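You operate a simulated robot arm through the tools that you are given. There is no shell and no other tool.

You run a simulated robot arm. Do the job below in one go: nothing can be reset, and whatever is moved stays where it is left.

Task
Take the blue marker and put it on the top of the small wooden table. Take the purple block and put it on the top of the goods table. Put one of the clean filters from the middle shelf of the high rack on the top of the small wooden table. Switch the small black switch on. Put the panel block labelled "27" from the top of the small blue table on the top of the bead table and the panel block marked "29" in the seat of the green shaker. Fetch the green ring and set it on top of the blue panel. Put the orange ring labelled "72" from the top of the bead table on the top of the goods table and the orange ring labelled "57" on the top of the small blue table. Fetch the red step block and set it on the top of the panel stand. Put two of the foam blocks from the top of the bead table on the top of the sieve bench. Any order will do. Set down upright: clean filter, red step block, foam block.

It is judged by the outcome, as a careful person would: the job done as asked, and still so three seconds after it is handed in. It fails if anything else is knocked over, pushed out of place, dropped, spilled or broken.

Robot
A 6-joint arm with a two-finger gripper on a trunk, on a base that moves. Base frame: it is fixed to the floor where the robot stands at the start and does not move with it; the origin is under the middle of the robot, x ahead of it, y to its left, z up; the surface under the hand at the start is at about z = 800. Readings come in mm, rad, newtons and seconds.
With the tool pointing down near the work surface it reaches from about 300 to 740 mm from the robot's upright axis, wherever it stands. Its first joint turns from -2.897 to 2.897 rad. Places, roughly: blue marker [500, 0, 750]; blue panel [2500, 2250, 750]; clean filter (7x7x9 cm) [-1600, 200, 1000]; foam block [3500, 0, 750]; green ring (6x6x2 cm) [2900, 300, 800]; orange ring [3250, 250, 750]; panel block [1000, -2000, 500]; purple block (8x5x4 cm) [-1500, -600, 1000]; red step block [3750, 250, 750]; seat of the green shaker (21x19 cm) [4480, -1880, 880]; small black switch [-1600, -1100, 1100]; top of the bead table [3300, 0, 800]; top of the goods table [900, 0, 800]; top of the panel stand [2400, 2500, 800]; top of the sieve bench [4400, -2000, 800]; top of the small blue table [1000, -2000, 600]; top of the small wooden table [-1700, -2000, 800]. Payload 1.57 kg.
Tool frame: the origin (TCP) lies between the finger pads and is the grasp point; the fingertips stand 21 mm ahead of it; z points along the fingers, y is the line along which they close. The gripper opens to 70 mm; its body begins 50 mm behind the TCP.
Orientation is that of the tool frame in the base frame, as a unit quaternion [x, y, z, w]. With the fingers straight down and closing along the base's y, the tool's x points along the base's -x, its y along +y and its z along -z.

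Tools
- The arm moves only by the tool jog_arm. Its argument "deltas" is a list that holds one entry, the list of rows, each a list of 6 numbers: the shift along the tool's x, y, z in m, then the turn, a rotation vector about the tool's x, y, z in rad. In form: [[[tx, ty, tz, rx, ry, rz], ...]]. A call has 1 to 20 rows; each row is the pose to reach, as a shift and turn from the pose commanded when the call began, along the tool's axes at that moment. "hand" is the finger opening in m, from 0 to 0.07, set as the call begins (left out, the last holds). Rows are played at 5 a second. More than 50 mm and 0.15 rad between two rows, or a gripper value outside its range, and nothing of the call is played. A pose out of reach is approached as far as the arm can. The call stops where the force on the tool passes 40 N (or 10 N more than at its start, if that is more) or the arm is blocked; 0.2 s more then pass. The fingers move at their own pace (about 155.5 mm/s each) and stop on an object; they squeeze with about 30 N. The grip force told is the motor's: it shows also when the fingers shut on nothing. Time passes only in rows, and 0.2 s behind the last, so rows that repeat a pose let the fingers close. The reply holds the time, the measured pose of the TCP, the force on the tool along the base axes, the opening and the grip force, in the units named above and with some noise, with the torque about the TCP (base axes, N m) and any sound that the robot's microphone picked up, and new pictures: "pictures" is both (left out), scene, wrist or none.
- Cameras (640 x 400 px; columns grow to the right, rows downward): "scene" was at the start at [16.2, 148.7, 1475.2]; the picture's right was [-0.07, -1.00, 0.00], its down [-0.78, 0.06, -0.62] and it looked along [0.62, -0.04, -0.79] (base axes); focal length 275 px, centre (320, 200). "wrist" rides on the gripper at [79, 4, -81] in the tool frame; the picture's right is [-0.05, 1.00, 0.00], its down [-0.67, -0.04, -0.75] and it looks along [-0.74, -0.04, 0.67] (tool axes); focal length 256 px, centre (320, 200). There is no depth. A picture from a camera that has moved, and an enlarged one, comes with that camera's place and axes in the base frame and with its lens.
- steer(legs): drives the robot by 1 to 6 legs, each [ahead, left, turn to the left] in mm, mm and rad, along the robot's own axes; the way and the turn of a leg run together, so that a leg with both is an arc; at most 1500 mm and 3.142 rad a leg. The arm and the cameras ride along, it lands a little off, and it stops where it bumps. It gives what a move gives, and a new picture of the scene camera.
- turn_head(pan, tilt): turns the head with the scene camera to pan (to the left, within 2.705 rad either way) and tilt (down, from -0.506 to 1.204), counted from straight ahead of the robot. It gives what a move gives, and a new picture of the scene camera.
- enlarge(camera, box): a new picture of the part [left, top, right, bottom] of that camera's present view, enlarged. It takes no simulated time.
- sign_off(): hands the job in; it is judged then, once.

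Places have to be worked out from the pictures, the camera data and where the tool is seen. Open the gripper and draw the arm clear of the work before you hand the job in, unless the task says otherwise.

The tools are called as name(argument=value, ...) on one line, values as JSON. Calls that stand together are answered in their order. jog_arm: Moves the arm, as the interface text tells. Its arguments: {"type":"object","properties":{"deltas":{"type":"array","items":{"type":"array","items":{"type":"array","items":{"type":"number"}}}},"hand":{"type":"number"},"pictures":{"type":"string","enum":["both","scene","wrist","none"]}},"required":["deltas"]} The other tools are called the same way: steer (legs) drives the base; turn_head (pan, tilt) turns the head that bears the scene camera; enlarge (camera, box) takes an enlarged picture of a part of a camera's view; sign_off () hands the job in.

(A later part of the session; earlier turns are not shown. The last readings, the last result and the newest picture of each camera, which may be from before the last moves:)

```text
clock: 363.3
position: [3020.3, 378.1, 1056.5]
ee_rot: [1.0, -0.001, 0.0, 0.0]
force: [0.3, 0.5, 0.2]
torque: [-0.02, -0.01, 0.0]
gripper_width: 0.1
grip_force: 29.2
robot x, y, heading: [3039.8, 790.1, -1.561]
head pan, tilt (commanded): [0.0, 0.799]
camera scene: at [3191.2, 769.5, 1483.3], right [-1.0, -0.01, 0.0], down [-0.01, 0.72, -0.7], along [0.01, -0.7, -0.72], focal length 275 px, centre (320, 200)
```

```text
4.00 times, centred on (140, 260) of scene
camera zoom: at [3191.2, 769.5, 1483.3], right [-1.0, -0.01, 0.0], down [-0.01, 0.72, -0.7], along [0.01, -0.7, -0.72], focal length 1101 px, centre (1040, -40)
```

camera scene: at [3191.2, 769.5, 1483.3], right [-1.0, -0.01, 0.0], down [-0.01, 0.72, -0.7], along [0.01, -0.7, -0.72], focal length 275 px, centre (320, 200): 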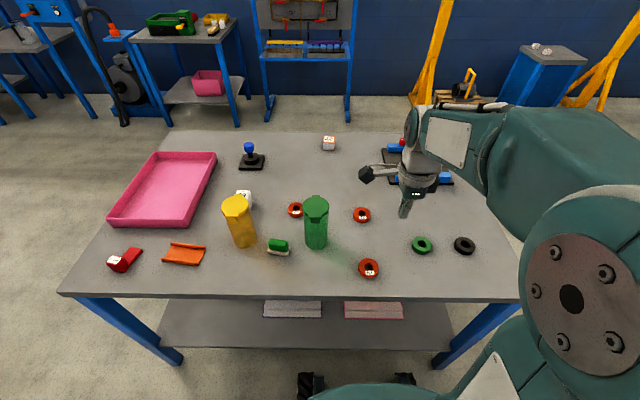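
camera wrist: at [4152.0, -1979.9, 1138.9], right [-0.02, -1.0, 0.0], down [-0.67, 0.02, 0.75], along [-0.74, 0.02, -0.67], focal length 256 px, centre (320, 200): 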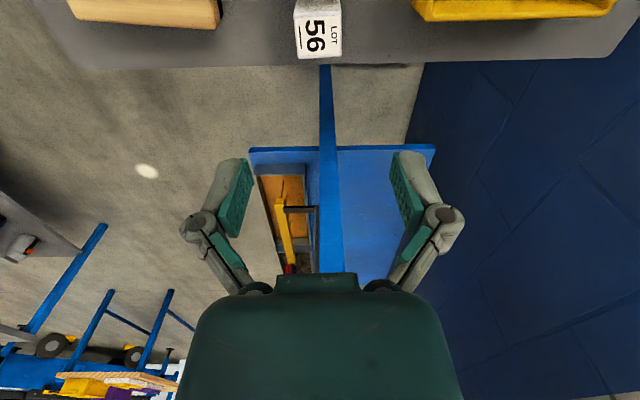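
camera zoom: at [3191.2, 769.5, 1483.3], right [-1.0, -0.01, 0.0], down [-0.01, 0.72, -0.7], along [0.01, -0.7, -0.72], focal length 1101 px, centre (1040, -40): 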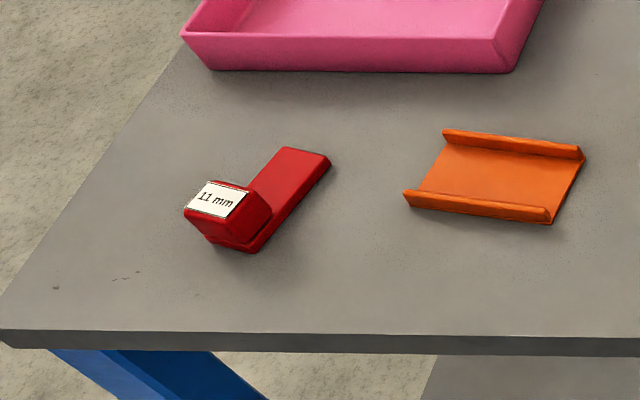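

Labels are confirmed from this side too: ring 57 is the nearest one at about (3058, 360). I turn the hand by 90° (camera toward the robot) and bring it above ring 57.

jog_arm(deltas=[[[0.0035, 0.0016, 0.01, 0, 0, -0.143], [0.007, 0.0033, 0.025, 0, 0, -0.286], [0.0105, 0.005, 0.04, 0, 0, -0.429], [0.014, 0.0066, 0.055, 0, 0, -0.572], [0.0175, 0.008, 0.07, 0, 0, -0.715], [0.021, 0.01, 0.085, 0, 0, -0.858], [0.0245, 0.0115, 0.1, 0, 0, -1.0], [0.028, 0.013, 0.115, 0, 0, -1.143], [0.0315, 0.015, 0.13, 0, 0, -1.286], [0.035, 0.0165, 0.145, 0, 0, -1.43], [0.038, 0.018, 0.155, 0, 0, -1.571], [0.038, 0.018, 0.155, 0, 0, -1.571]]], hand=0.07)

enlarge(camera="wrist", box=[200, 0, 440, 200])

```text
clock: 365.9
position: [3057.9, 359.8, 902.6]
ee_rot: [0.708, 0.707, 0.0, 0.0]
force: [-0.2, 0.4, 0.3]
torque: [-0.02, 0.0, -0.01]
gripper_width: 69.8
grip_force: 0.1
robot x, y, heading: [3038.7, 792.2, -1.554]
head pan, tilt (commanded): [0.0, 0.799]
camera scene: at [3191.4, 769.1, 1483.2], right [-1.0, -0.01, 0.0], down [-0.01, 0.72, -0.7], along [0.01, -0.7, -0.72], focal length 275 px, centre (320, 200)
camera wrist: at [3062.9, 439.0, 983.4], right [1.0, -0.05, 0.0], down [-0.04, -0.67, 0.74], along [-0.04, -0.74, -0.67], focal length 256 px, centre (320, 200)
```

scene: 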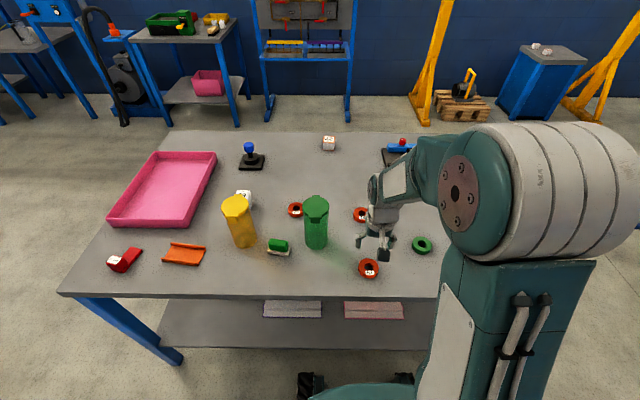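
wrist: 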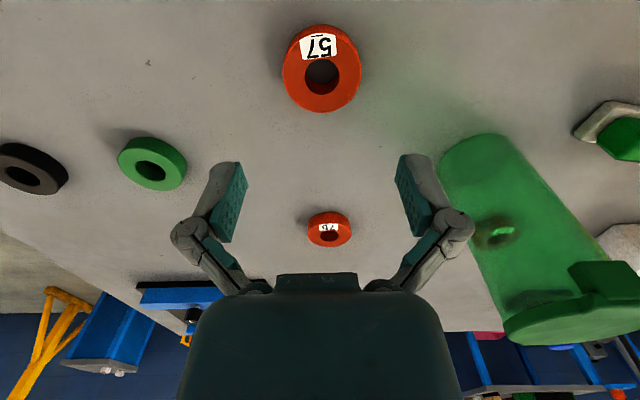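

```text
2.00 times, centred on (320, 100) of wrist
camera zoom: at [3062.9, 439.0, 983.4], right [1.0, -0.05, 0.0], down [-0.04, -0.67, 0.74], along [-0.04, -0.74, -0.67], focal length 512 px, centre (320, 400)
```

zoom: 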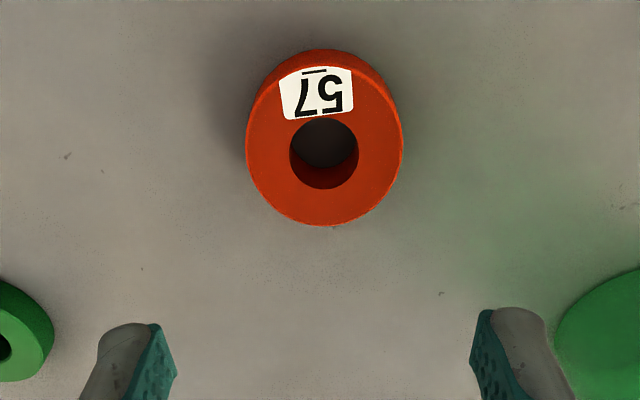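

Ring 57's centre is (3061, 364), outer width ~57 mm. I centre the hand and descend to z ≈ 815 to check the straddling.

jog_arm(deltas=[[[0.004, 0.0025, 0.03, 0, 0, 0], [0.004, 0.0025, 0.06, 0, 0, 0], [0.004, 0.0025, 0.08, 0, 0, 0], [0.004, 0.0025, 0.088, 0, 0, 0], [0.004, 0.0025, 0.088, 0, 0, 0]]], hand=0.07, pictures="wrist")

enlarge(camera="wrist", box=[200, 40, 440, 240])

```text
clock: 367.1
position: [3062.6, 364.1, 815.1]
ee_rot: [0.708, 0.706, 0.0, 0.0]
force: [-0.4, -1.0, 0.0]
torque: [-0.02, -0.04, 0.01]
gripper_width: 70.2
grip_force: 0.0
robot x, y, heading: [3037.3, 787.5, -1.556]
head pan, tilt (commanded): [0.0, 0.799]
camera wrist: at [3067.1, 444.0, 895.1], right [1.0, -0.06, 0.0], down [-0.04, -0.67, 0.75], along [-0.04, -0.74, -0.67], focal length 256 px, centre (320, 200)
```

wrist: 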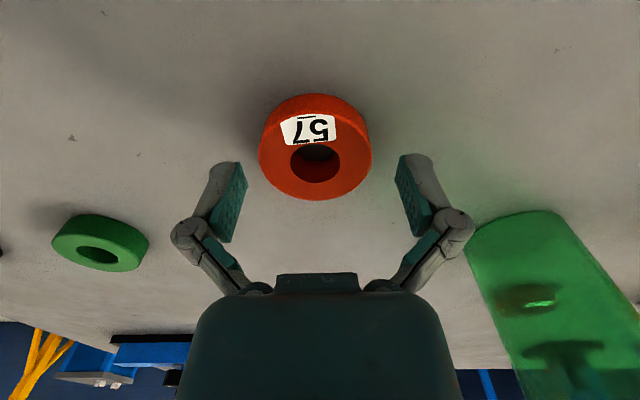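

```text
2.00 times, centred on (320, 140) of wrist
camera zoom: at [3067.1, 444.0, 895.1], right [1.0, -0.06, 0.0], down [-0.04, -0.67, 0.75], along [-0.04, -0.74, -0.67], focal length 512 px, centre (320, 320)
```

zoom: 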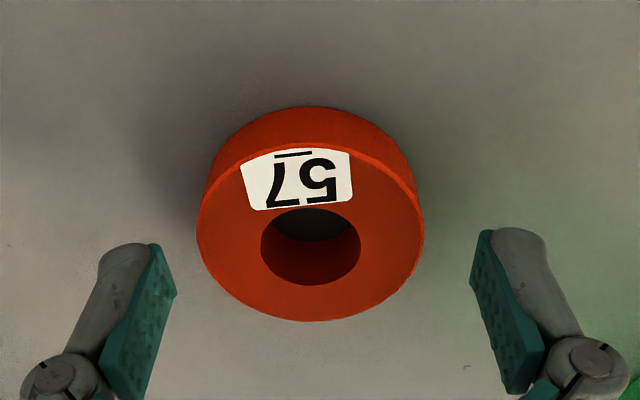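

Centred within 2 mm. I descend 14 mm and close on the ring.

jog_arm(deltas=[[[0.0015, -0.0015, 0.007, 0, 0, 0], [0.0015, -0.0015, 0.0145, 0, 0, 0], [0.0015, -0.0015, 0.0145, 0, 0, 0]]], hand=0.07, pictures="none")

jog_arm(deltas=[[[0, 0, 0, 0, 0, 0], [0, 0, 0, 0, 0, 0], [0, 0, 0, 0, 0, 0]]], hand=0.0, pictures="wrist")

```text
clock: 367.9
position: [3060.2, 367.3, 799.4]
ee_rot: [0.709, 0.705, 0.0, 0.0]
force: [0.5, -0.3, -0.1]
torque: [0.0, 0.01, 0.0]
gripper_width: 69.6
grip_force: 0.0
robot x, y, heading: [3039.0, 790.5, -1.557]
head pan, tilt (commanded): [0.0, 0.799]
```

```text
clock: 368.7
position: [3059.1, 365.7, 799.8]
ee_rot: [0.708, 0.706, -0.001, 0.0]
force: [0.3, 1.2, 11.0]
torque: [0.05, -0.11, -0.02]
gripper_width: 54.8
grip_force: 30.1
robot x, y, heading: [3037.2, 787.0, -1.556]
head pan, tilt (commanded): [0.0, 0.799]
camera wrist: at [3064.3, 445.8, 881.0], right [1.0, -0.06, 0.0], down [-0.04, -0.67, 0.75], along [-0.04, -0.74, -0.67], focal length 256 px, centre (320, 200)
```

wrist: 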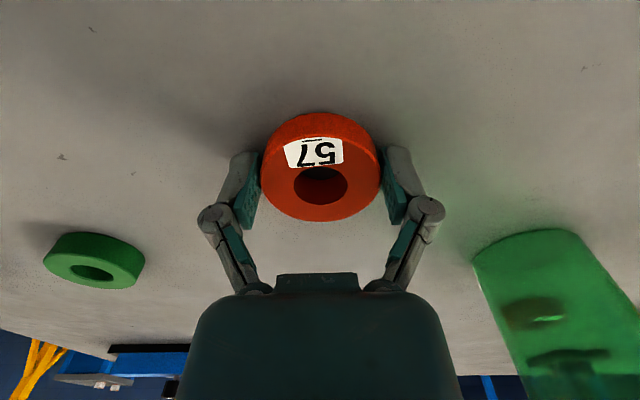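

Gripped at 55 mm on the diameter. I lift slowly and check.

jog_arm(deltas=[[[0, 0, -0.002, 0, 0, 0], [0, 0, -0.006, 0, 0, 0], [0, 0, -0.012, 0, 0, 0], [0, 0, -0.022, 0, 0, 0], [0, 0, -0.04, 0, 0, 0], [0, 0, -0.07, 0, 0, 0], [0, 0, -0.11, 0, 0, 0], [0, 0, -0.15, 0, 0, 0], [0, 0, -0.19, 0, 0, 0], [0, 0, -0.23, 0, 0, 0], [0, 0, -0.25, 0, 0, 0], [0, 0, -0.25, 0, 0, 0]]], hand=0.0)

```text
clock: 371.3
position: [3059.2, 366.0, 1050.1]
ee_rot: [0.708, 0.706, -0.001, 0.0]
force: [-0.7, 0.3, 0.1]
torque: [-0.02, 0.02, 0.02]
gripper_width: 54.8
grip_force: 30.5
robot x, y, heading: [3036.7, 793.4, -1.558]
head pan, tilt (commanded): [0.0, 0.799]
camera scene: at [3191.3, 769.4, 1483.3], right [-1.0, -0.01, 0.0], down [-0.01, 0.72, -0.7], along [0.01, -0.7, -0.72], focal length 275 px, centre (320, 200)
camera wrist: at [3063.7, 445.6, 1130.8], right [1.0, -0.06, 0.0], down [-0.04, -0.67, 0.75], along [-0.04, -0.74, -0.67], focal length 256 px, centre (320, 200)
```

scene: 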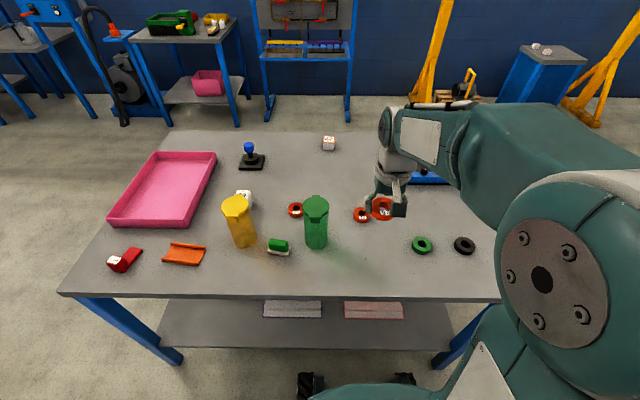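
wrist: 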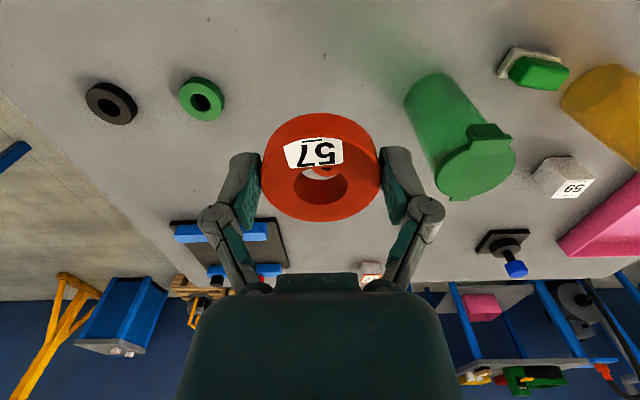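

Ring 57 is held. I drive west past the bead table, south between the tables, and to the small blue table.

steer(legs=[[0, -990, -0.014], [1500, 0, 0], [330, 0, 0], [0, -1000, 0]])

```text
clock: 389.8
position: [1085.8, -1428.5, 1049.7]
ee_rot: [0.715, 0.7, 0.0, -0.001]
force: [0.3, -0.1, -0.6]
torque: [-0.01, -0.01, -0.02]
gripper_width: 54.9
grip_force: 30.2
robot x, y, heading: [1065.9, -1008.2, -1.576]
head pan, tilt (commanded): [0.0, 0.799]
camera scene: at [1226.4, -1028.3, 1483.1], right [-1.0, 0.0, 0.0], down [0.0, 0.72, -0.7], along [0.0, -0.7, -0.72], focal length 275 px, centre (320, 200)
```

scene: 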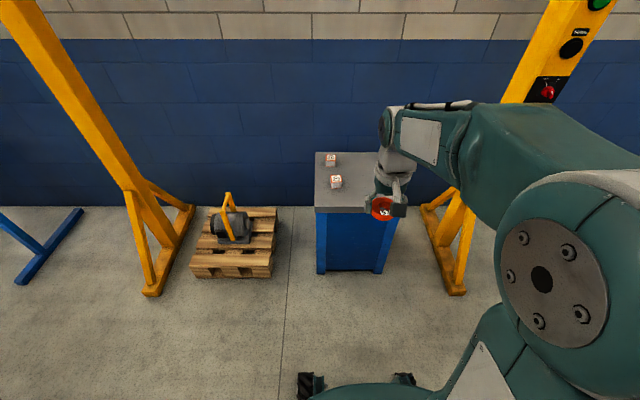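

I drive forward 455 mm to the small blue table.

steer(legs=[[455, 0, 0.005]])

turn_head(pan=-0.1, tilt=0.95)

```text
clock: 392.5
position: [1086.8, -1889.5, 1048.9]
ee_rot: [0.712, 0.702, -0.001, 0.0]
force: [-0.2, 0.2, -0.1]
torque: [-0.02, 0.02, -0.01]
gripper_width: 54.7
grip_force: 30.1
robot x, y, heading: [1073.3, -1466.4, -1.57]
head pan, tilt (commanded): [0.0, 0.799]
camera scene: at [1223.8, -1488.8, 1483.3], right [-1.0, 0.0, 0.0], down [0.0, 0.72, -0.7], along [0.0, -0.7, -0.72], focal length 275 px, centre (320, 200)
```

scene: 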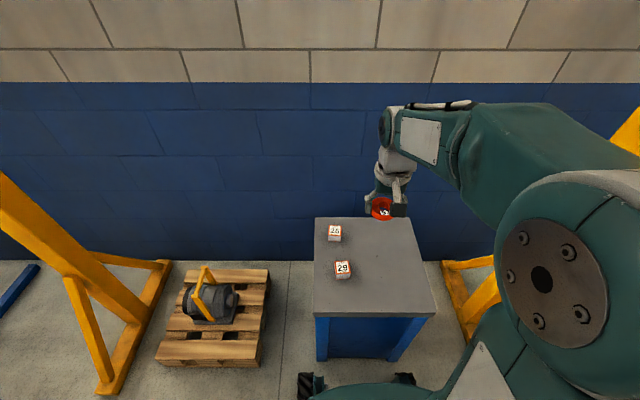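

```text
clock: 393.2
position: [1086.8, -1889.7, 1048.3]
ee_rot: [0.712, 0.702, 0.0, 0.0]
force: [-0.1, 0.1, -0.9]
torque: [0.02, -0.01, 0.01]
gripper_width: 54.7
grip_force: 29.9
robot x, y, heading: [1071.2, -1466.5, -1.571]
head pan, tilt (commanded): [-0.099, 0.949]
camera scene: at [1216.7, -1480.5, 1471.8], right [-1.0, 0.1, 0.0], down [0.08, 0.81, -0.58], along [-0.06, -0.58, -0.81], focal length 275 px, centre (320, 200)
```

scene: 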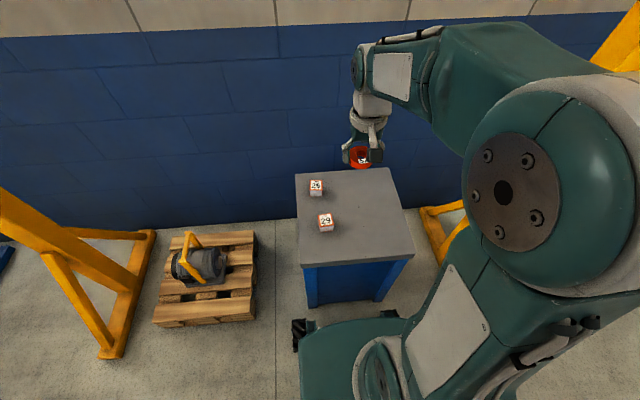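

I place the ring at about (960, −2020) on the free right part of the table: move above, lower to z ≈ 645, then feel.

jog_arm(deltas=[[[-0.033, -0.031, 0, 0, 0, 0], [-0.066, -0.063, 0, 0, 0, 0], [-0.099, -0.094, 0.01, 0, 0, 0], [-0.132, -0.125, 0.02, 0, 0, 0], [-0.132, -0.125, 0.065, 0, 0, 0], [-0.132, -0.125, 0.11, 0, 0, 0], [-0.132, -0.125, 0.155, 0, 0, 0], [-0.132, -0.125, 0.2, 0, 0, 0], [-0.132, -0.125, 0.245, 0, 0, 0], [-0.132, -0.125, 0.29, 0, 0, 0], [-0.132, -0.125, 0.335, 0, 0, 0], [-0.132, -0.125, 0.375, 0, 0, 0], [-0.132, -0.125, 0.403, 0, 0, 0], [-0.132, -0.125, 0.403, 0, 0, 0]]], hand=0.0)

jog_arm(deltas=[[[0, 0, 0.003, 0, 0, 0], [0, 0, 0.006, 0, 0, 0], [0, 0, 0.009, 0, 0, 0], [0, 0, 0.012, 0, 0, 0], [0, 0, 0.014, 0, 0, 0], [0, 0, 0.016, 0, 0, 0], [0, 0, 0.018, 0, 0, 0], [0, 0, 0.018, 0, 0, 0]]], hand=0.0, pictures="none")

```text
clock: 396.2
position: [959.0, -2019.1, 646.1]
ee_rot: [0.712, 0.702, 0.0, 0.0]
force: [0.6, -0.4, -0.9]
torque: [0.01, -0.02, 0.03]
gripper_width: 54.8
grip_force: 29.8
robot x, y, heading: [1070.6, -1468.1, -1.577]
head pan, tilt (commanded): [-0.099, 0.949]
camera scene: at [1215.8, -1481.7, 1471.8], right [-1.0, 0.1, 0.0], down [0.08, 0.81, -0.58], along [-0.06, -0.58, -0.81], focal length 275 px, centre (320, 200)
camera wrist: at [964.3, -1939.8, 726.8], right [1.0, -0.07, 0.0], down [-0.05, -0.66, 0.75], along [-0.05, -0.74, -0.67], focal length 256 px, centre (320, 200)
```

scene: 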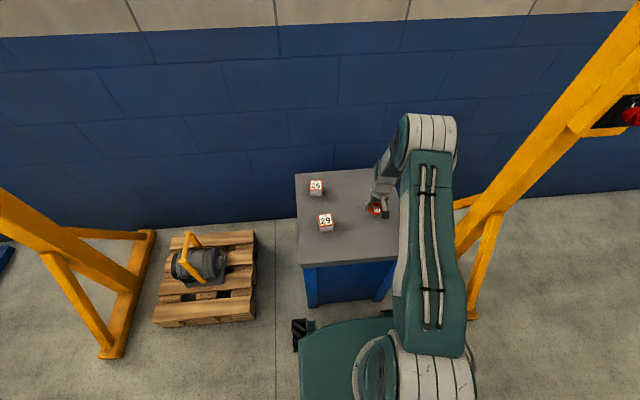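
wrist: 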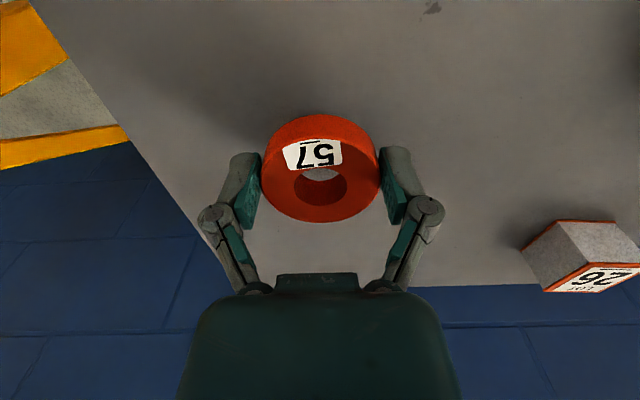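

```text
clock: 398.0
position: [958.0, -2019.7, 628.9]
ee_rot: [0.713, 0.701, 0.0, 0.0]
force: [-0.8, 0.8, 0.3]
torque: [-0.02, 0.0, -0.03]
gripper_width: 54.7
grip_force: 30.1
robot x, y, heading: [1067.6, -1466.5, -1.571]
head pan, tilt (commanded): [-0.099, 0.949]
```

jog_arm(deltas=[[[0, 0, 0.002, 0, 0, 0], [0, 0, 0.004, 0, 0, 0], [0, 0, 0.006, 0, 0, 0], [0, 0, 0.008, 0, 0, 0], [0, 0, 0.01, 0, 0, 0], [0, 0, 0.01, 0, 0, 0]]], hand=0.0, pictures="none")

```text
clock: 399.4
position: [959.8, -2020.8, 618.5]
ee_rot: [0.712, 0.702, -0.001, 0.0]
force: [-0.5, 5.0, 18.9]
torque: [0.0, 0.0, -0.03]
gripper_width: 55.1
grip_force: 30.2
robot x, y, heading: [1066.5, -1468.8, -1.574]
head pan, tilt (commanded): [-0.099, 0.949]
```

Contact at 618. I open and lift away, then look at block 29.

jog_arm(deltas=[[[0, 0, 0, 0, 0, 0], [0, 0, 0, 0, 0, 0], [0, 0, -0.01, 0, 0, 0], [0, 0, -0.04, 0, 0, 0], [0, 0, -0.08, 0, 0, 0], [0, 0, -0.12, 0, 0, 0], [0, 0, -0.16, 0, 0, 0], [0, 0, -0.16, 0, 0, 0]]], hand=0.07)

```text
clock: 401.2
position: [960.2, -2018.4, 778.2]
ee_rot: [0.713, 0.701, 0.0, 0.0]
force: [-0.1, 0.0, -0.5]
torque: [-0.02, -0.04, 0.01]
gripper_width: 70.1
grip_force: 0.0
robot x, y, heading: [1067.4, -1468.5, -1.573]
head pan, tilt (commanded): [-0.099, 0.949]
camera scene: at [1216.0, -1481.4, 1471.8], right [-1.0, 0.1, 0.0], down [0.08, 0.81, -0.58], along [-0.06, -0.58, -0.81], focal length 275 px, centre (320, 200)
camera wrist: at [966.7, -1940.2, 859.1], right [1.0, -0.07, 0.0], down [-0.05, -0.67, 0.74], along [-0.05, -0.74, -0.67], focal length 256 px, centre (320, 200)
```

scene: 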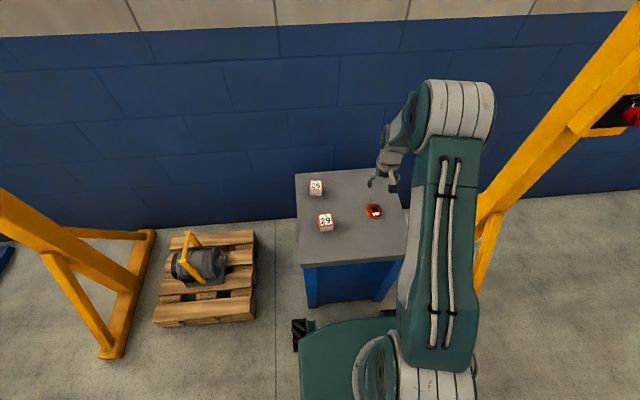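
wrist: 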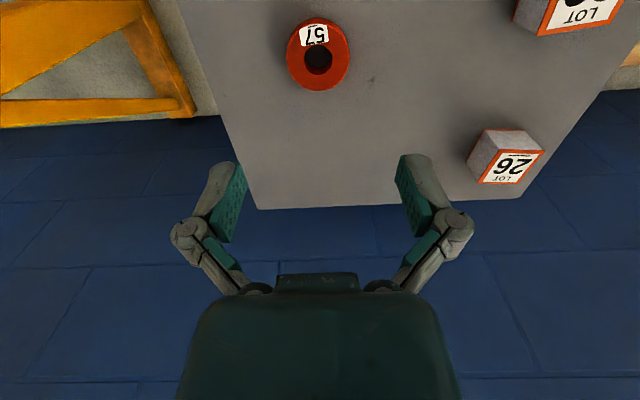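

Ring 57 rests on the small blue table. Now I move the open hand above block 29 at about (1145, −1984).

jog_arm(deltas=[[[0.008, 0.042, 0, 0, 0, 0], [0.016, 0.085, 0, 0, 0, 0], [0.024, 0.128, 0, 0, 0, 0], [0.032, 0.17, 0, 0, 0, 0], [0.035, 0.185, 0.01, 0, 0, 0], [0.035, 0.185, 0.01, 0, 0, 0]]], hand=0.07, pictures="wrist")

enlarge(camera="wrist", box=[200, 0, 440, 200])

```text
clock: 402.6
position: [1144.7, -1988.1, 768.6]
ee_rot: [0.713, 0.701, 0.0, 0.001]
force: [0.1, 0.1, -1.3]
torque: [-0.01, -0.01, -0.02]
gripper_width: 70.1
grip_force: 0.2
robot x, y, heading: [1072.5, -1466.9, -1.574]
head pan, tilt (commanded): [-0.099, 0.949]
camera wrist: at [1150.5, -1908.4, 849.3], right [1.0, -0.07, 0.0], down [-0.05, -0.66, 0.75], along [-0.05, -0.74, -0.67], focal length 256 px, centre (320, 200)
```

wrist: 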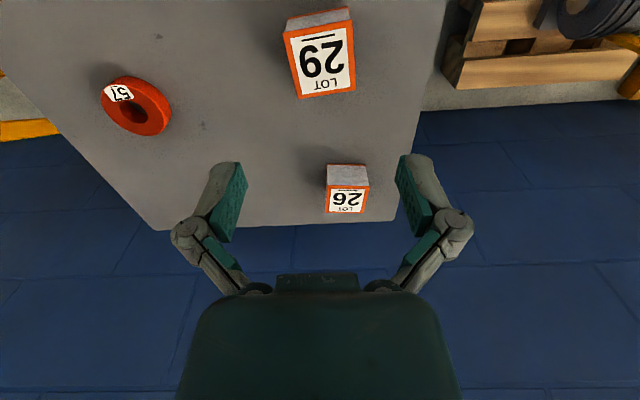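

```text
2.00 times, centred on (320, 100) of wrist
camera zoom: at [1150.5, -1908.4, 849.3], right [1.0, -0.07, 0.0], down [-0.05, -0.66, 0.75], along [-0.05, -0.74, -0.67], focal length 512 px, centre (320, 400)
```

zoom: 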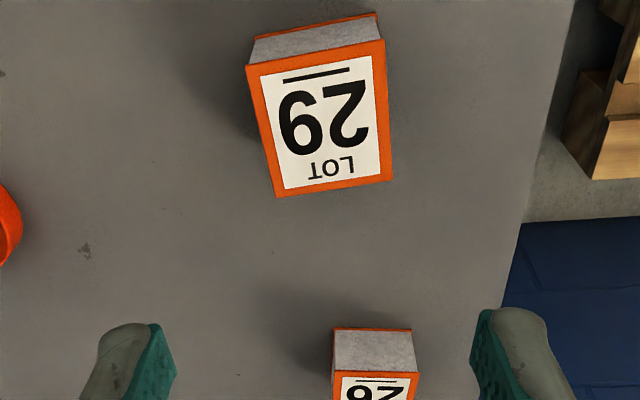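

Block 29's centre is (1148, −1982), turned +0.075 rad. I align, descend to z ≈ 650 and check.

jog_arm(deltas=[[[0.006, 0.003, 0.035, 0, 0, -0.09], [0.006, 0.003, 0.075, 0, 0, -0.09], [0.006, 0.003, 0.105, 0, 0, -0.09], [0.006, 0.003, 0.118, 0, 0, -0.09], [0.006, 0.003, 0.118, 0, 0, -0.09]]], hand=0.07, pictures="wrist")

enlarge(camera="wrist", box=[200, 40, 440, 240])

```text
clock: 403.8
position: [1147.9, -1982.4, 649.3]
ee_rot: [0.68, 0.733, 0.0, 0.0]
force: [-0.4, 0.3, 0.6]
torque: [-0.02, 0.01, -0.01]
gripper_width: 70.1
grip_force: 0.1
robot x, y, heading: [1069.1, -1466.1, -1.575]
head pan, tilt (commanded): [-0.099, 0.949]
camera wrist: at [1146.5, -1903.2, 729.8], right [1.0, 0.02, 0.0], down [0.01, -0.67, 0.75], along [0.02, -0.75, -0.67], focal length 256 px, centre (320, 200)
```

wrist: 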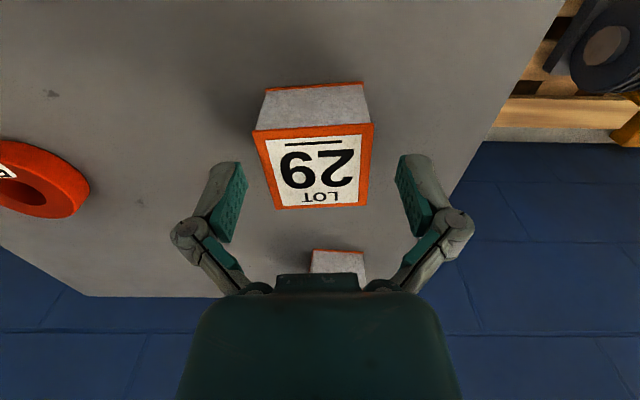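

```text
2.00 times, centred on (320, 140) of wrist
camera zoom: at [1146.5, -1903.2, 729.8], right [1.0, 0.02, 0.0], down [0.01, -0.67, 0.75], along [0.02, -0.75, -0.67], focal length 512 px, centre (320, 320)
```

zoom: 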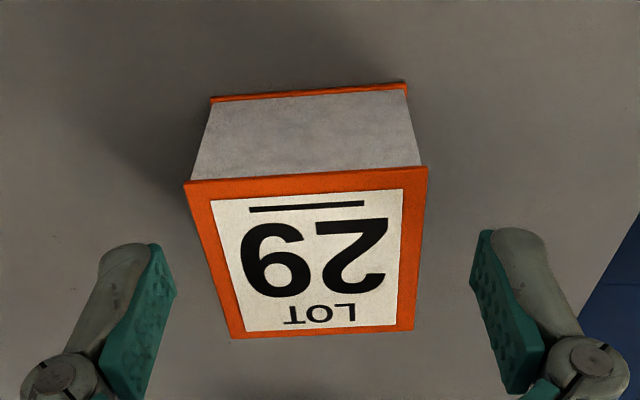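

Nearly centred; I correct 6 mm toward the camera side, descend to z ≈ 620 and close.

jog_arm(deltas=[[[0.006, -0.001, 0.012, 0, 0, 0], [0.006, -0.001, 0.024, 0, 0, 0], [0.006, -0.001, 0.03, 0, 0, 0], [0.006, -0.001, 0.03, 0, 0, 0]]], hand=0.07, pictures="none")

jog_arm(deltas=[[[0, 0, 0, 0, 0, 0], [0, 0, 0, 0, 0, 0], [0, 0, 0, 0, 0, 0]]], hand=0.0, pictures="wrist")

```text
clock: 404.8
position: [1146.0, -1976.8, 617.4]
ee_rot: [0.68, 0.733, 0.0, 0.001]
force: [-0.4, 0.2, -0.4]
torque: [0.02, -0.01, -0.02]
gripper_width: 70.1
grip_force: 0.0
robot x, y, heading: [1068.1, -1466.9, -1.571]
head pan, tilt (commanded): [-0.099, 0.949]
```

```text
clock: 405.6
position: [1146.6, -1976.9, 618.3]
ee_rot: [0.68, 0.733, -0.001, -0.001]
force: [-0.5, 0.3, 9.0]
torque: [0.02, 0.2, 0.05]
gripper_width: 49.0
grip_force: 29.8
robot x, y, heading: [1072.5, -1465.2, -1.571]
head pan, tilt (commanded): [-0.099, 0.949]
camera wrist: at [1144.9, -1897.6, 699.6], right [1.0, 0.02, 0.0], down [0.01, -0.67, 0.75], along [0.02, -0.75, -0.67], focal length 256 px, centre (320, 200)
```

wrist: 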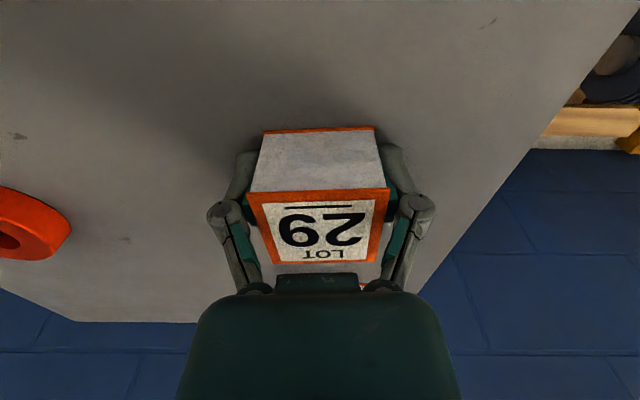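

Gripped at 49 mm. I lift slowly, then raise and retract.

jog_arm(deltas=[[[0, 0, -0.002, 0, 0, 0], [0, 0, -0.006, 0, 0, 0], [0, 0, -0.015, 0, 0, 0], [0, 0, -0.03, 0, 0, 0], [0, 0, -0.06, 0, 0, 0], [0, 0, -0.1, 0, 0, 0], [0, 0, -0.145, 0, 0, 0], [0, 0, -0.19, 0, 0, 0], [0, 0, -0.235, 0, 0, 0], [0, 0, -0.28, 0, 0, 0], [0.012, -0.009, -0.32, 0, 0, 0], [0.03, -0.02, -0.355, 0, 0, 0], [0.05, -0.035, -0.385, 0, 0, 0], [0.07, -0.05, -0.41, 0, 0, 0], [0.09, -0.063, -0.435, 0, 0, 0], [0.097, -0.069, -0.445, 0, 0, 0], [0.097, -0.069, -0.445, 0, 0, 0]]], hand=0.0, pictures="wrist")

steer(legs=[[-440, 0, 0], [0, 0, 1.571], [1500, 0, 0], [1500, 0, 0]])

```text
clock: 409.2
position: [1070.4, -1883.0, 1064.4]
ee_rot: [0.68, 0.734, 0.0, 0.0]
force: [-0.3, 0.6, -0.5]
torque: [0.05, 0.03, 0.0]
gripper_width: 49.3
grip_force: 29.6
robot x, y, heading: [1070.6, -1465.9, -1.57]
head pan, tilt (commanded): [-0.099, 0.949]
camera wrist: at [1069.2, -1803.9, 1146.5], right [1.0, 0.02, 0.0], down [0.01, -0.67, 0.75], along [0.02, -0.74, -0.67], focal length 256 px, centre (320, 200)
```

wrist: 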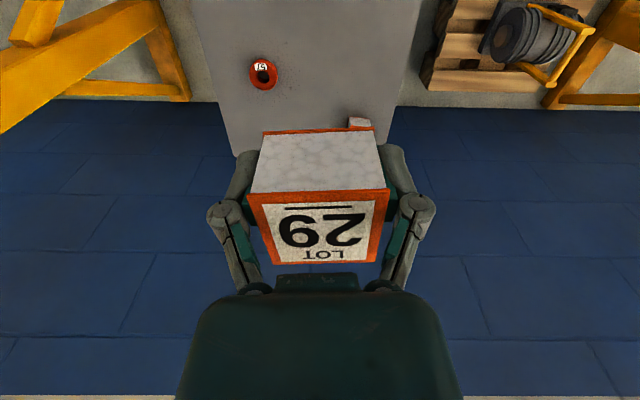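

```text
clock: 429.7
position: [4467.0, -990.9, 1067.0]
ee_rot: [-0.033, 0.999, 0.0, 0.0]
force: [0.1, -0.3, -0.8]
torque: [0.01, 0.02, -0.04]
gripper_width: 49.2
grip_force: 29.6
robot x, y, heading: [4048.4, -988.3, -0.007]
head pan, tilt (commanded): [-0.099, 0.949]
camera scene: at [4064.7, -842.3, 1471.7], right [-0.1, -0.99, 0.0], down [-0.81, 0.08, -0.58], along [0.58, -0.06, -0.81], focal length 275 px, centre (320, 200)
```

scene: 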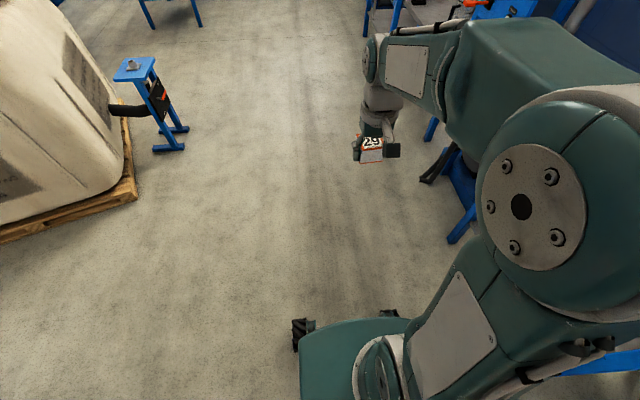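

I go on to the front of the shaker: 420 mm ahead, turn right, and forward.

steer(legs=[[420, 0, 0], [0, 0, -1.564], [330, 0, 0]])

turn_head(pan=0.0, tilt=0.85)

```text
clock: 437.9
position: [4480.1, -1734.1, 1065.0]
ee_rot: [0.675, 0.738, 0.0, 0.001]
force: [0.0, 0.4, -0.6]
torque: [0.0, 0.0, -0.01]
gripper_width: 49.3
grip_force: 29.8
robot x, y, heading: [4470.6, -1316.8, -1.558]
head pan, tilt (commanded): [-0.099, 0.949]
camera scene: at [4619.7, -1328.6, 1471.7], right [-1.0, 0.08, 0.0], down [0.07, 0.81, -0.58], along [-0.05, -0.58, -0.81], focal length 275 px, centre (320, 200)
```

scene: 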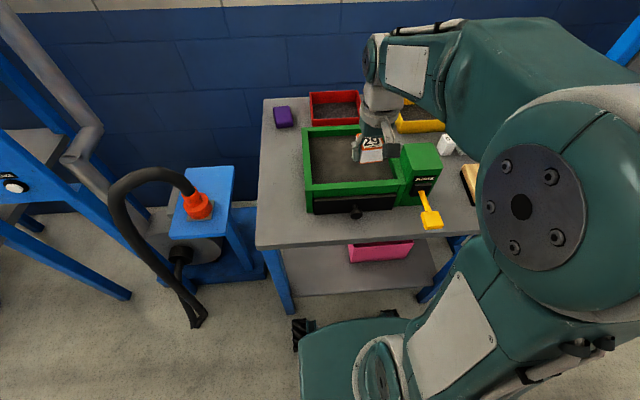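

```text
clock: 438.5
position: [4479.5, -1733.3, 1065.5]
ee_rot: [0.675, 0.738, 0.0, 0.0]
force: [1.0, -0.2, -0.3]
torque: [0.0, -0.01, 0.04]
gripper_width: 49.1
grip_force: 29.5
robot x, y, heading: [4475.6, -1315.5, -1.556]
head pan, tilt (commanded): [0.0, 0.85]
camera scene: at [4627.1, -1334.3, 1479.2], right [-1.0, -0.02, 0.0], down [-0.01, 0.75, -0.66], along [0.01, -0.66, -0.75], focal length 275 px, centre (320, 200)
```

scene: 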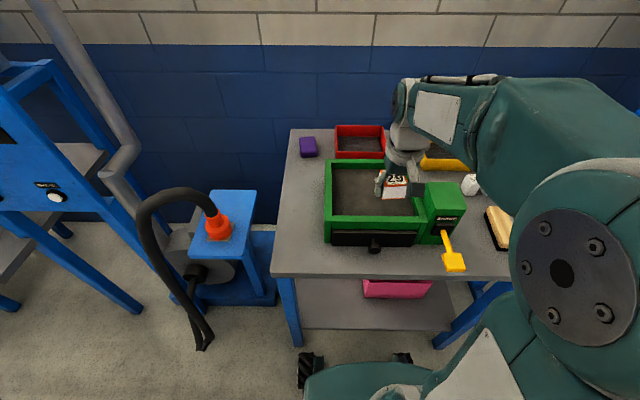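

The seat is the dark recess inside the green frame, centre about (4475, −1900). I move block 29 above it and lower to z ≈ 960 for a check.

jog_arm(deltas=[[[-0.04, -0.005, 0, 0, 0, 0], [-0.083, -0.01, 0, 0, 0, 0], [-0.125, -0.015, 0, 0, 0, 0], [-0.166, -0.02, 0.01, 0, 0, 0], [-0.166, -0.02, 0.05, 0, 0, 0], [-0.166, -0.02, 0.09, 0, 0, 0], [-0.166, -0.02, 0.105, 0, 0, 0], [-0.166, -0.02, 0.105, 0, 0, 0]]], hand=0.0)

enlarge(camera="scene", box=[310, 120, 480, 270])

```text
clock: 440.3
position: [4473.5, -1901.2, 959.4]
ee_rot: [0.675, 0.738, -0.001, 0.0]
force: [-0.4, 0.3, -1.1]
torque: [-0.02, 0.0, 0.01]
gripper_width: 49.0
grip_force: 30.4
robot x, y, heading: [4468.3, -1321.8, -1.554]
head pan, tilt (commanded): [0.0, 0.85]
camera scene: at [4627.1, -1335.4, 1479.2], right [-1.0, -0.02, 0.0], down [-0.01, 0.75, -0.66], along [0.01, -0.66, -0.75], focal length 275 px, centre (320, 200)
camera wrist: at [4471.6, -1822.6, 1041.5], right [1.0, 0.04, 0.0], down [0.02, -0.67, 0.75], along [0.03, -0.74, -0.67], focal length 256 px, centre (320, 200)
```

scene: 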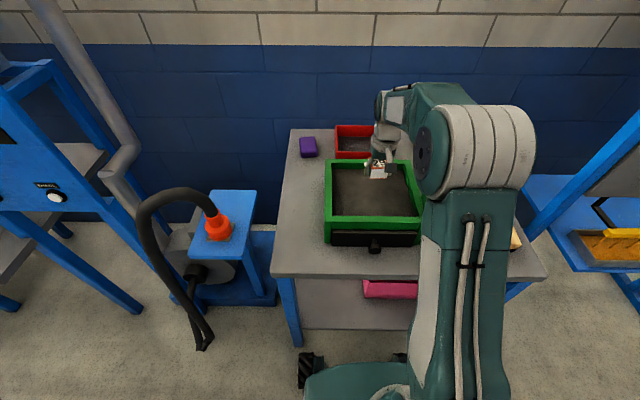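
wrist: 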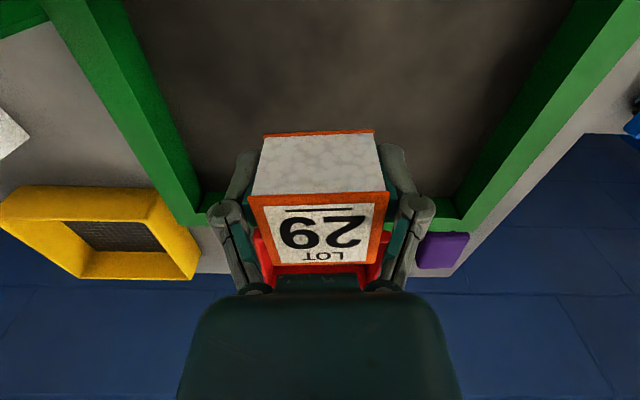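

```text
2.67 times, centred on (395, 195) of scene
camera zoom: at [4627.1, -1335.4, 1479.2], right [-1.0, -0.02, 0.0], down [-0.01, 0.75, -0.66], along [0.01, -0.66, -0.75], focal length 734 px, centre (120, 213)
```

zoom: 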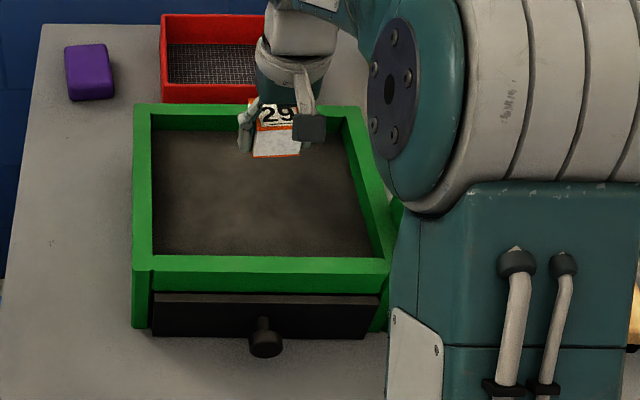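

Frame interior is about x 4374…4600, y −1990…−1798. I shift the block to its centre (4487, −1894) and lower with feeling.

jog_arm(deltas=[[[0.006, 0.013, 0.01, 0, 0, 0], [0.006, 0.013, 0.03, 0, 0, 0], [0.006, 0.013, 0.042, 0, 0, 0], [0.006, 0.013, 0.042, 0, 0, 0]]], hand=0.0, pictures="none")

jog_arm(deltas=[[[0, 0, 0.002, 0, 0, 0], [0, 0, 0.004, 0, 0, 0], [0, 0, 0.006, 0, 0, 0], [0, 0, 0.008, 0, 0, 0], [0, 0, 0.01, 0, 0, 0], [0, 0, 0.012, 0, 0, 0], [0, 0, 0.014, 0, 0, 0], [0, 0, 0.016, 0, 0, 0], [0, 0, 0.018, 0, 0, 0], [0, 0, 0.02, 0, 0, 0]]], hand=0.0)

```text
clock: 441.3
position: [4485.3, -1894.0, 918.6]
ee_rot: [0.675, 0.738, -0.001, -0.001]
force: [0.5, -0.9, -1.1]
torque: [0.02, 0.03, 0.0]
gripper_width: 49.3
grip_force: 29.9
robot x, y, heading: [4474.5, -1314.4, -1.556]
head pan, tilt (commanded): [0.0, 0.85]
```

```text
clock: 443.5
position: [4487.2, -1894.3, 899.4]
ee_rot: [0.675, 0.738, -0.001, 0.0]
force: [0.4, 1.3, 3.7]
torque: [-0.04, 0.07, 0.01]
gripper_width: 49.4
grip_force: 29.8
robot x, y, heading: [4474.7, -1317.7, -1.554]
head pan, tilt (commanded): [0.0, 0.85]
camera scene: at [4627.2, -1335.0, 1479.2], right [-1.0, -0.02, 0.0], down [-0.01, 0.75, -0.66], along [0.01, -0.66, -0.75], focal length 275 px, centre (320, 200)
camera wrist: at [4484.9, -1814.4, 979.6], right [1.0, 0.04, 0.0], down [0.02, -0.67, 0.75], along [0.03, -0.75, -0.67], focal length 256 px, centre (320, 200)
```

scene: 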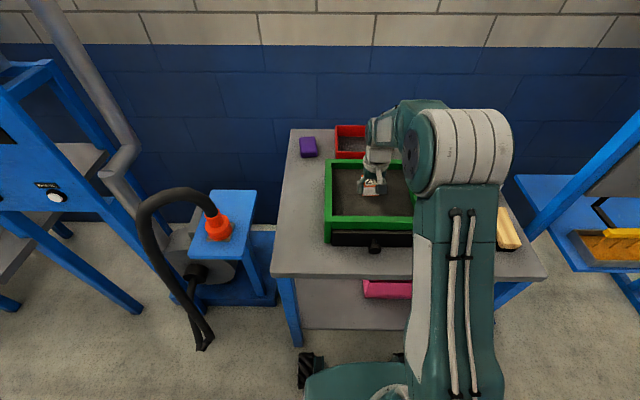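
wrist: 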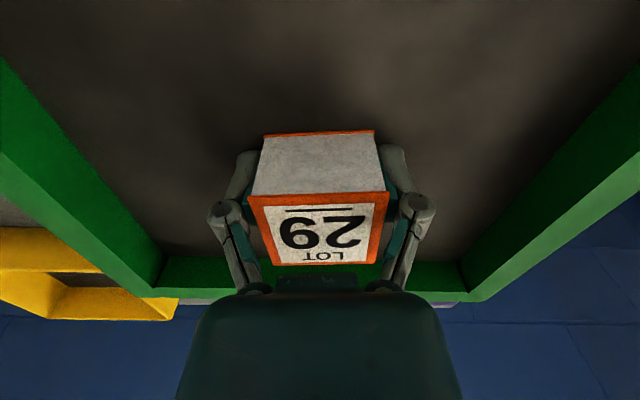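

A slight contact force appears at 899. I lower 3 mm more to confirm.

jog_arm(deltas=[[[0, 0, 0.001, 0, 0, 0], [0, 0, 0.002, 0, 0, 0], [0, 0, 0.003, 0, 0, 0]]], hand=0.0, pictures="none")

```text
clock: 444.3
position: [4487.3, -1893.6, 896.7]
ee_rot: [0.675, 0.738, -0.003, 0.002]
force: [-0.8, 1.0, 21.2]
torque: [0.14, -0.03, -0.05]
gripper_width: 49.5
grip_force: 30.7
robot x, y, heading: [4473.9, -1316.7, -1.555]
head pan, tilt (commanded): [0.0, 0.85]
```

Contact with 21 N: the block sits on the seat. I release and lift away.

jog_arm(deltas=[[[0, 0, -0.002, 0, 0, 0], [0, 0, -0.002, 0, 0, 0], [0, 0, -0.01, 0, 0, 0], [0, 0, -0.035, 0, 0, 0], [0, 0, -0.075, 0, 0, 0], [0, 0, -0.115, 0, 0, 0], [0, 0, -0.16, 0, 0, 0], [0, 0, -0.16, 0, 0, 0]]], hand=0.068)

```text
clock: 446.1
position: [4488.4, -1895.8, 1054.2]
ee_rot: [0.675, 0.738, 0.0, 0.001]
force: [-1.1, -0.6, -0.2]
torque: [0.0, -0.02, 0.01]
gripper_width: 68.1
grip_force: 0.1
robot x, y, heading: [4474.8, -1319.6, -1.551]
head pan, tilt (commanded): [0.0, 0.85]
camera scene: at [4627.1, -1335.1, 1479.2], right [-1.0, -0.02, 0.0], down [-0.01, 0.75, -0.66], along [0.01, -0.66, -0.75], focal length 275 px, centre (320, 200)
camera wrist: at [4485.8, -1815.6, 1136.2], right [1.0, 0.04, 0.0], down [0.02, -0.67, 0.75], along [0.03, -0.74, -0.67], focal length 256 px, centre (320, 200)
```

scene: 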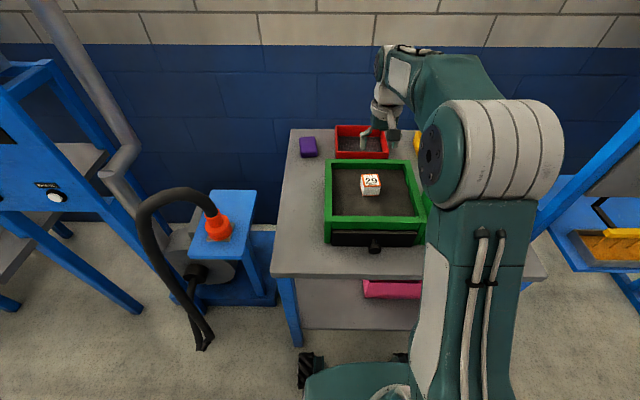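
wrist: 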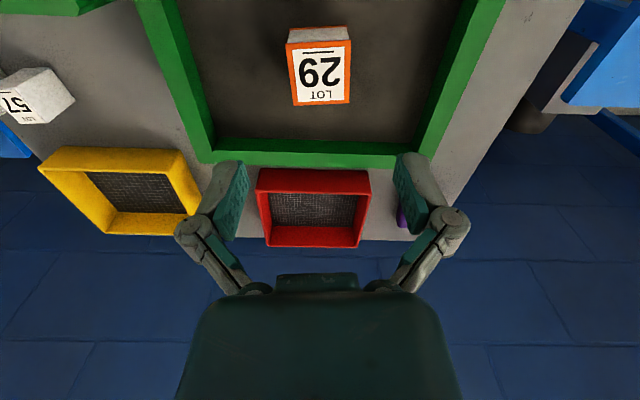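

Block 29 sits in the seat. I retract and drive back west and around to the north side of the bead table for ring 72.

jog_arm(deltas=[[[0.04, 0.0035, 0, 0, 0, 0], [0.082, 0.007, 0, 0, 0, 0], [0.124, 0.011, 0, 0, 0, 0], [0.164, 0.0146, 0, 0, 0, 0], [0.164, 0.0146, 0, 0, 0, 0]]], hand=0.0, pictures="none")

steer(legs=[[-290, 0, 0], [0, 0, -1.588], [1500, 0, 0], [925, 0, 0]])

steer(legs=[[0, 0, -1.571], [1500, 0, 0], [300, 0, 0], [0, 0, -1.571], [1240, 0, 0], [0, 0, -1.571]])

```text
clock: 447.3
position: [4486.5, -1727.8, 1053.1]
ee_rot: [0.675, 0.738, 0.001, -0.001]
force: [0.7, -0.3, 0.4]
torque: [-0.02, 0.0, -0.01]
gripper_width: 0.0
grip_force: 28.6
robot x, y, heading: [4473.0, -1315.8, -1.556]
head pan, tilt (commanded): [0.0, 0.85]
```

```text
clock: 464.4
position: [1685.7, -1013.8, 1055.2]
ee_rot: [1.0, 0.025, 0.0, 0.0]
force: [-0.5, -0.5, 0.5]
torque: [0.01, -0.01, 0.02]
gripper_width: 0.0
grip_force: 28.6
robot x, y, heading: [2094.2, -1012.6, 3.119]
head pan, tilt (commanded): [0.0, 0.85]
camera scene: at [2072.3, -1169.3, 1479.2], right [0.02, 1.0, 0.0], down [0.75, -0.02, -0.66], along [-0.66, 0.02, -0.75], focal length 275 px, centre (320, 200)
```

scene: 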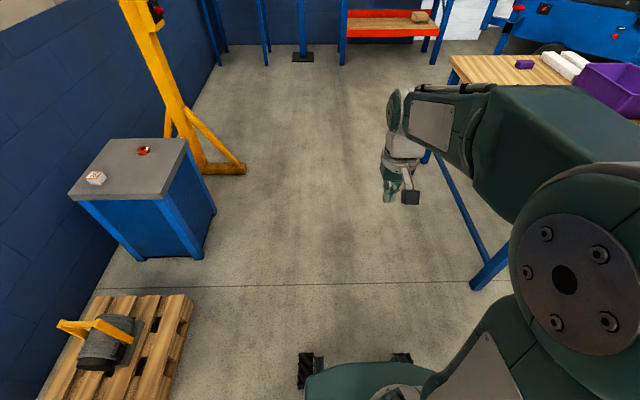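

```text
clock: 491.0
position: [3334.3, 369.4, 1055.0]
ee_rot: [0.702, 0.713, 0.0, 0.0]
force: [-0.2, 0.3, 0.7]
torque: [-0.01, 0.0, -0.02]
gripper_width: 0.1
grip_force: 28.3
robot x, y, heading: [3349.2, 777.4, -1.631]
head pan, tilt (commanded): [0.0, 0.85]
camera scene: at [3501.7, 750.5, 1479.2], right [-1.0, 0.06, 0.0], down [0.04, 0.75, -0.66], along [-0.04, -0.66, -0.75], focal length 275 px, centre (320, 200)
```

scene: 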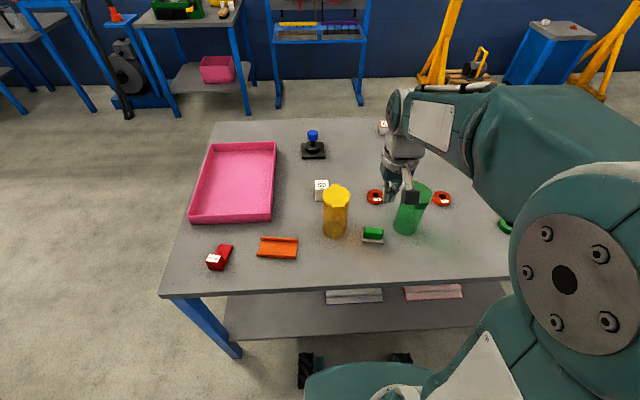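

Ring 72 is at about (3283, 142) between the two cups (tops ≈ z 967). I shift the robot 50 mm to its left so that the arm passes between the cups.

steer(legs=[[20, 50, 0.06]])

enlarge(camera="scene", box=[300, 150, 500, 270])

```text
clock: 492.0
position: [3382.3, 347.7, 1054.8]
ee_rot: [0.682, 0.731, 0.005, 0.005]
force: [-0.2, 0.0, -0.3]
torque: [0.0, -0.02, -0.02]
gripper_width: 0.2
grip_force: 29.3
robot x, y, heading: [3389.3, 760.8, -1.569]
head pan, tilt (commanded): [0.0, 0.85]
camera scene: at [3523.9, 738.3, 1481.3], right [-1.0, 0.0, -0.01], down [0.01, 0.75, -0.66], along [0.01, -0.66, -0.75], focal length 275 px, centre (320, 200)
```

scene: 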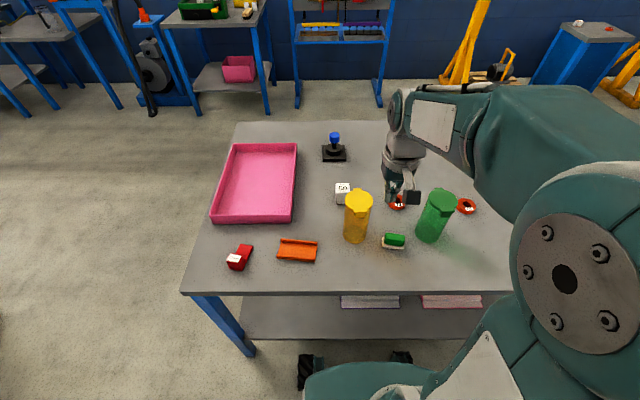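

```text
3.20 times, centred on (400, 210) of scene
camera zoom: at [3523.9, 738.3, 1481.3], right [-1.0, 0.0, -0.01], down [0.01, 0.75, -0.66], along [0.01, -0.66, -0.75], focal length 881 px, centre (64, 168)
```

zoom: 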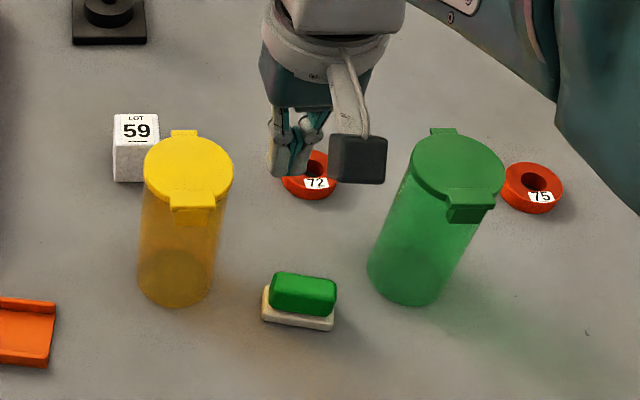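

The readings hint at a slight tilt (0.01) right after the move; I take a fresh reading to see if it was only transient.

jog_arm(deltas=[[[0, 0, 0, 0, 0, 0], [0, 0, 0, 0, 0, 0]]], hand=0.07, pictures="scene")

```text
clock: 492.6
position: [3388.0, 347.4, 1055.2]
ee_rot: [0.682, 0.731, 0.002, 0.001]
force: [0.0, 0.3, 0.1]
torque: [-0.01, -0.05, 0.01]
gripper_width: 70.0
grip_force: 0.0
robot x, y, heading: [3389.1, 756.0, -1.574]
head pan, tilt (commanded): [0.0, 0.85]
camera scene: at [3538.8, 738.3, 1479.6], right [-1.0, 0.0, 0.0], down [0.0, 0.75, -0.66], along [0.0, -0.66, -0.75], focal length 275 px, centre (320, 200)
```

scene: 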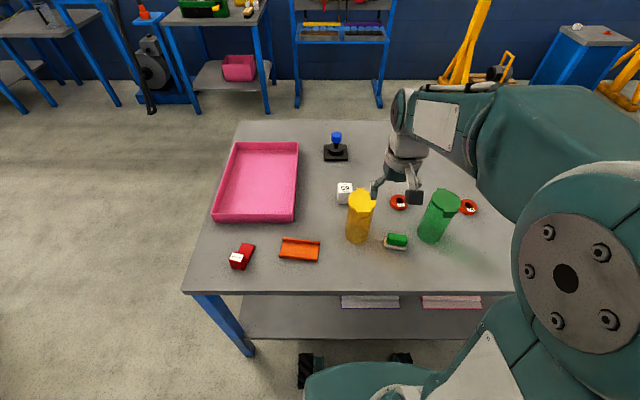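

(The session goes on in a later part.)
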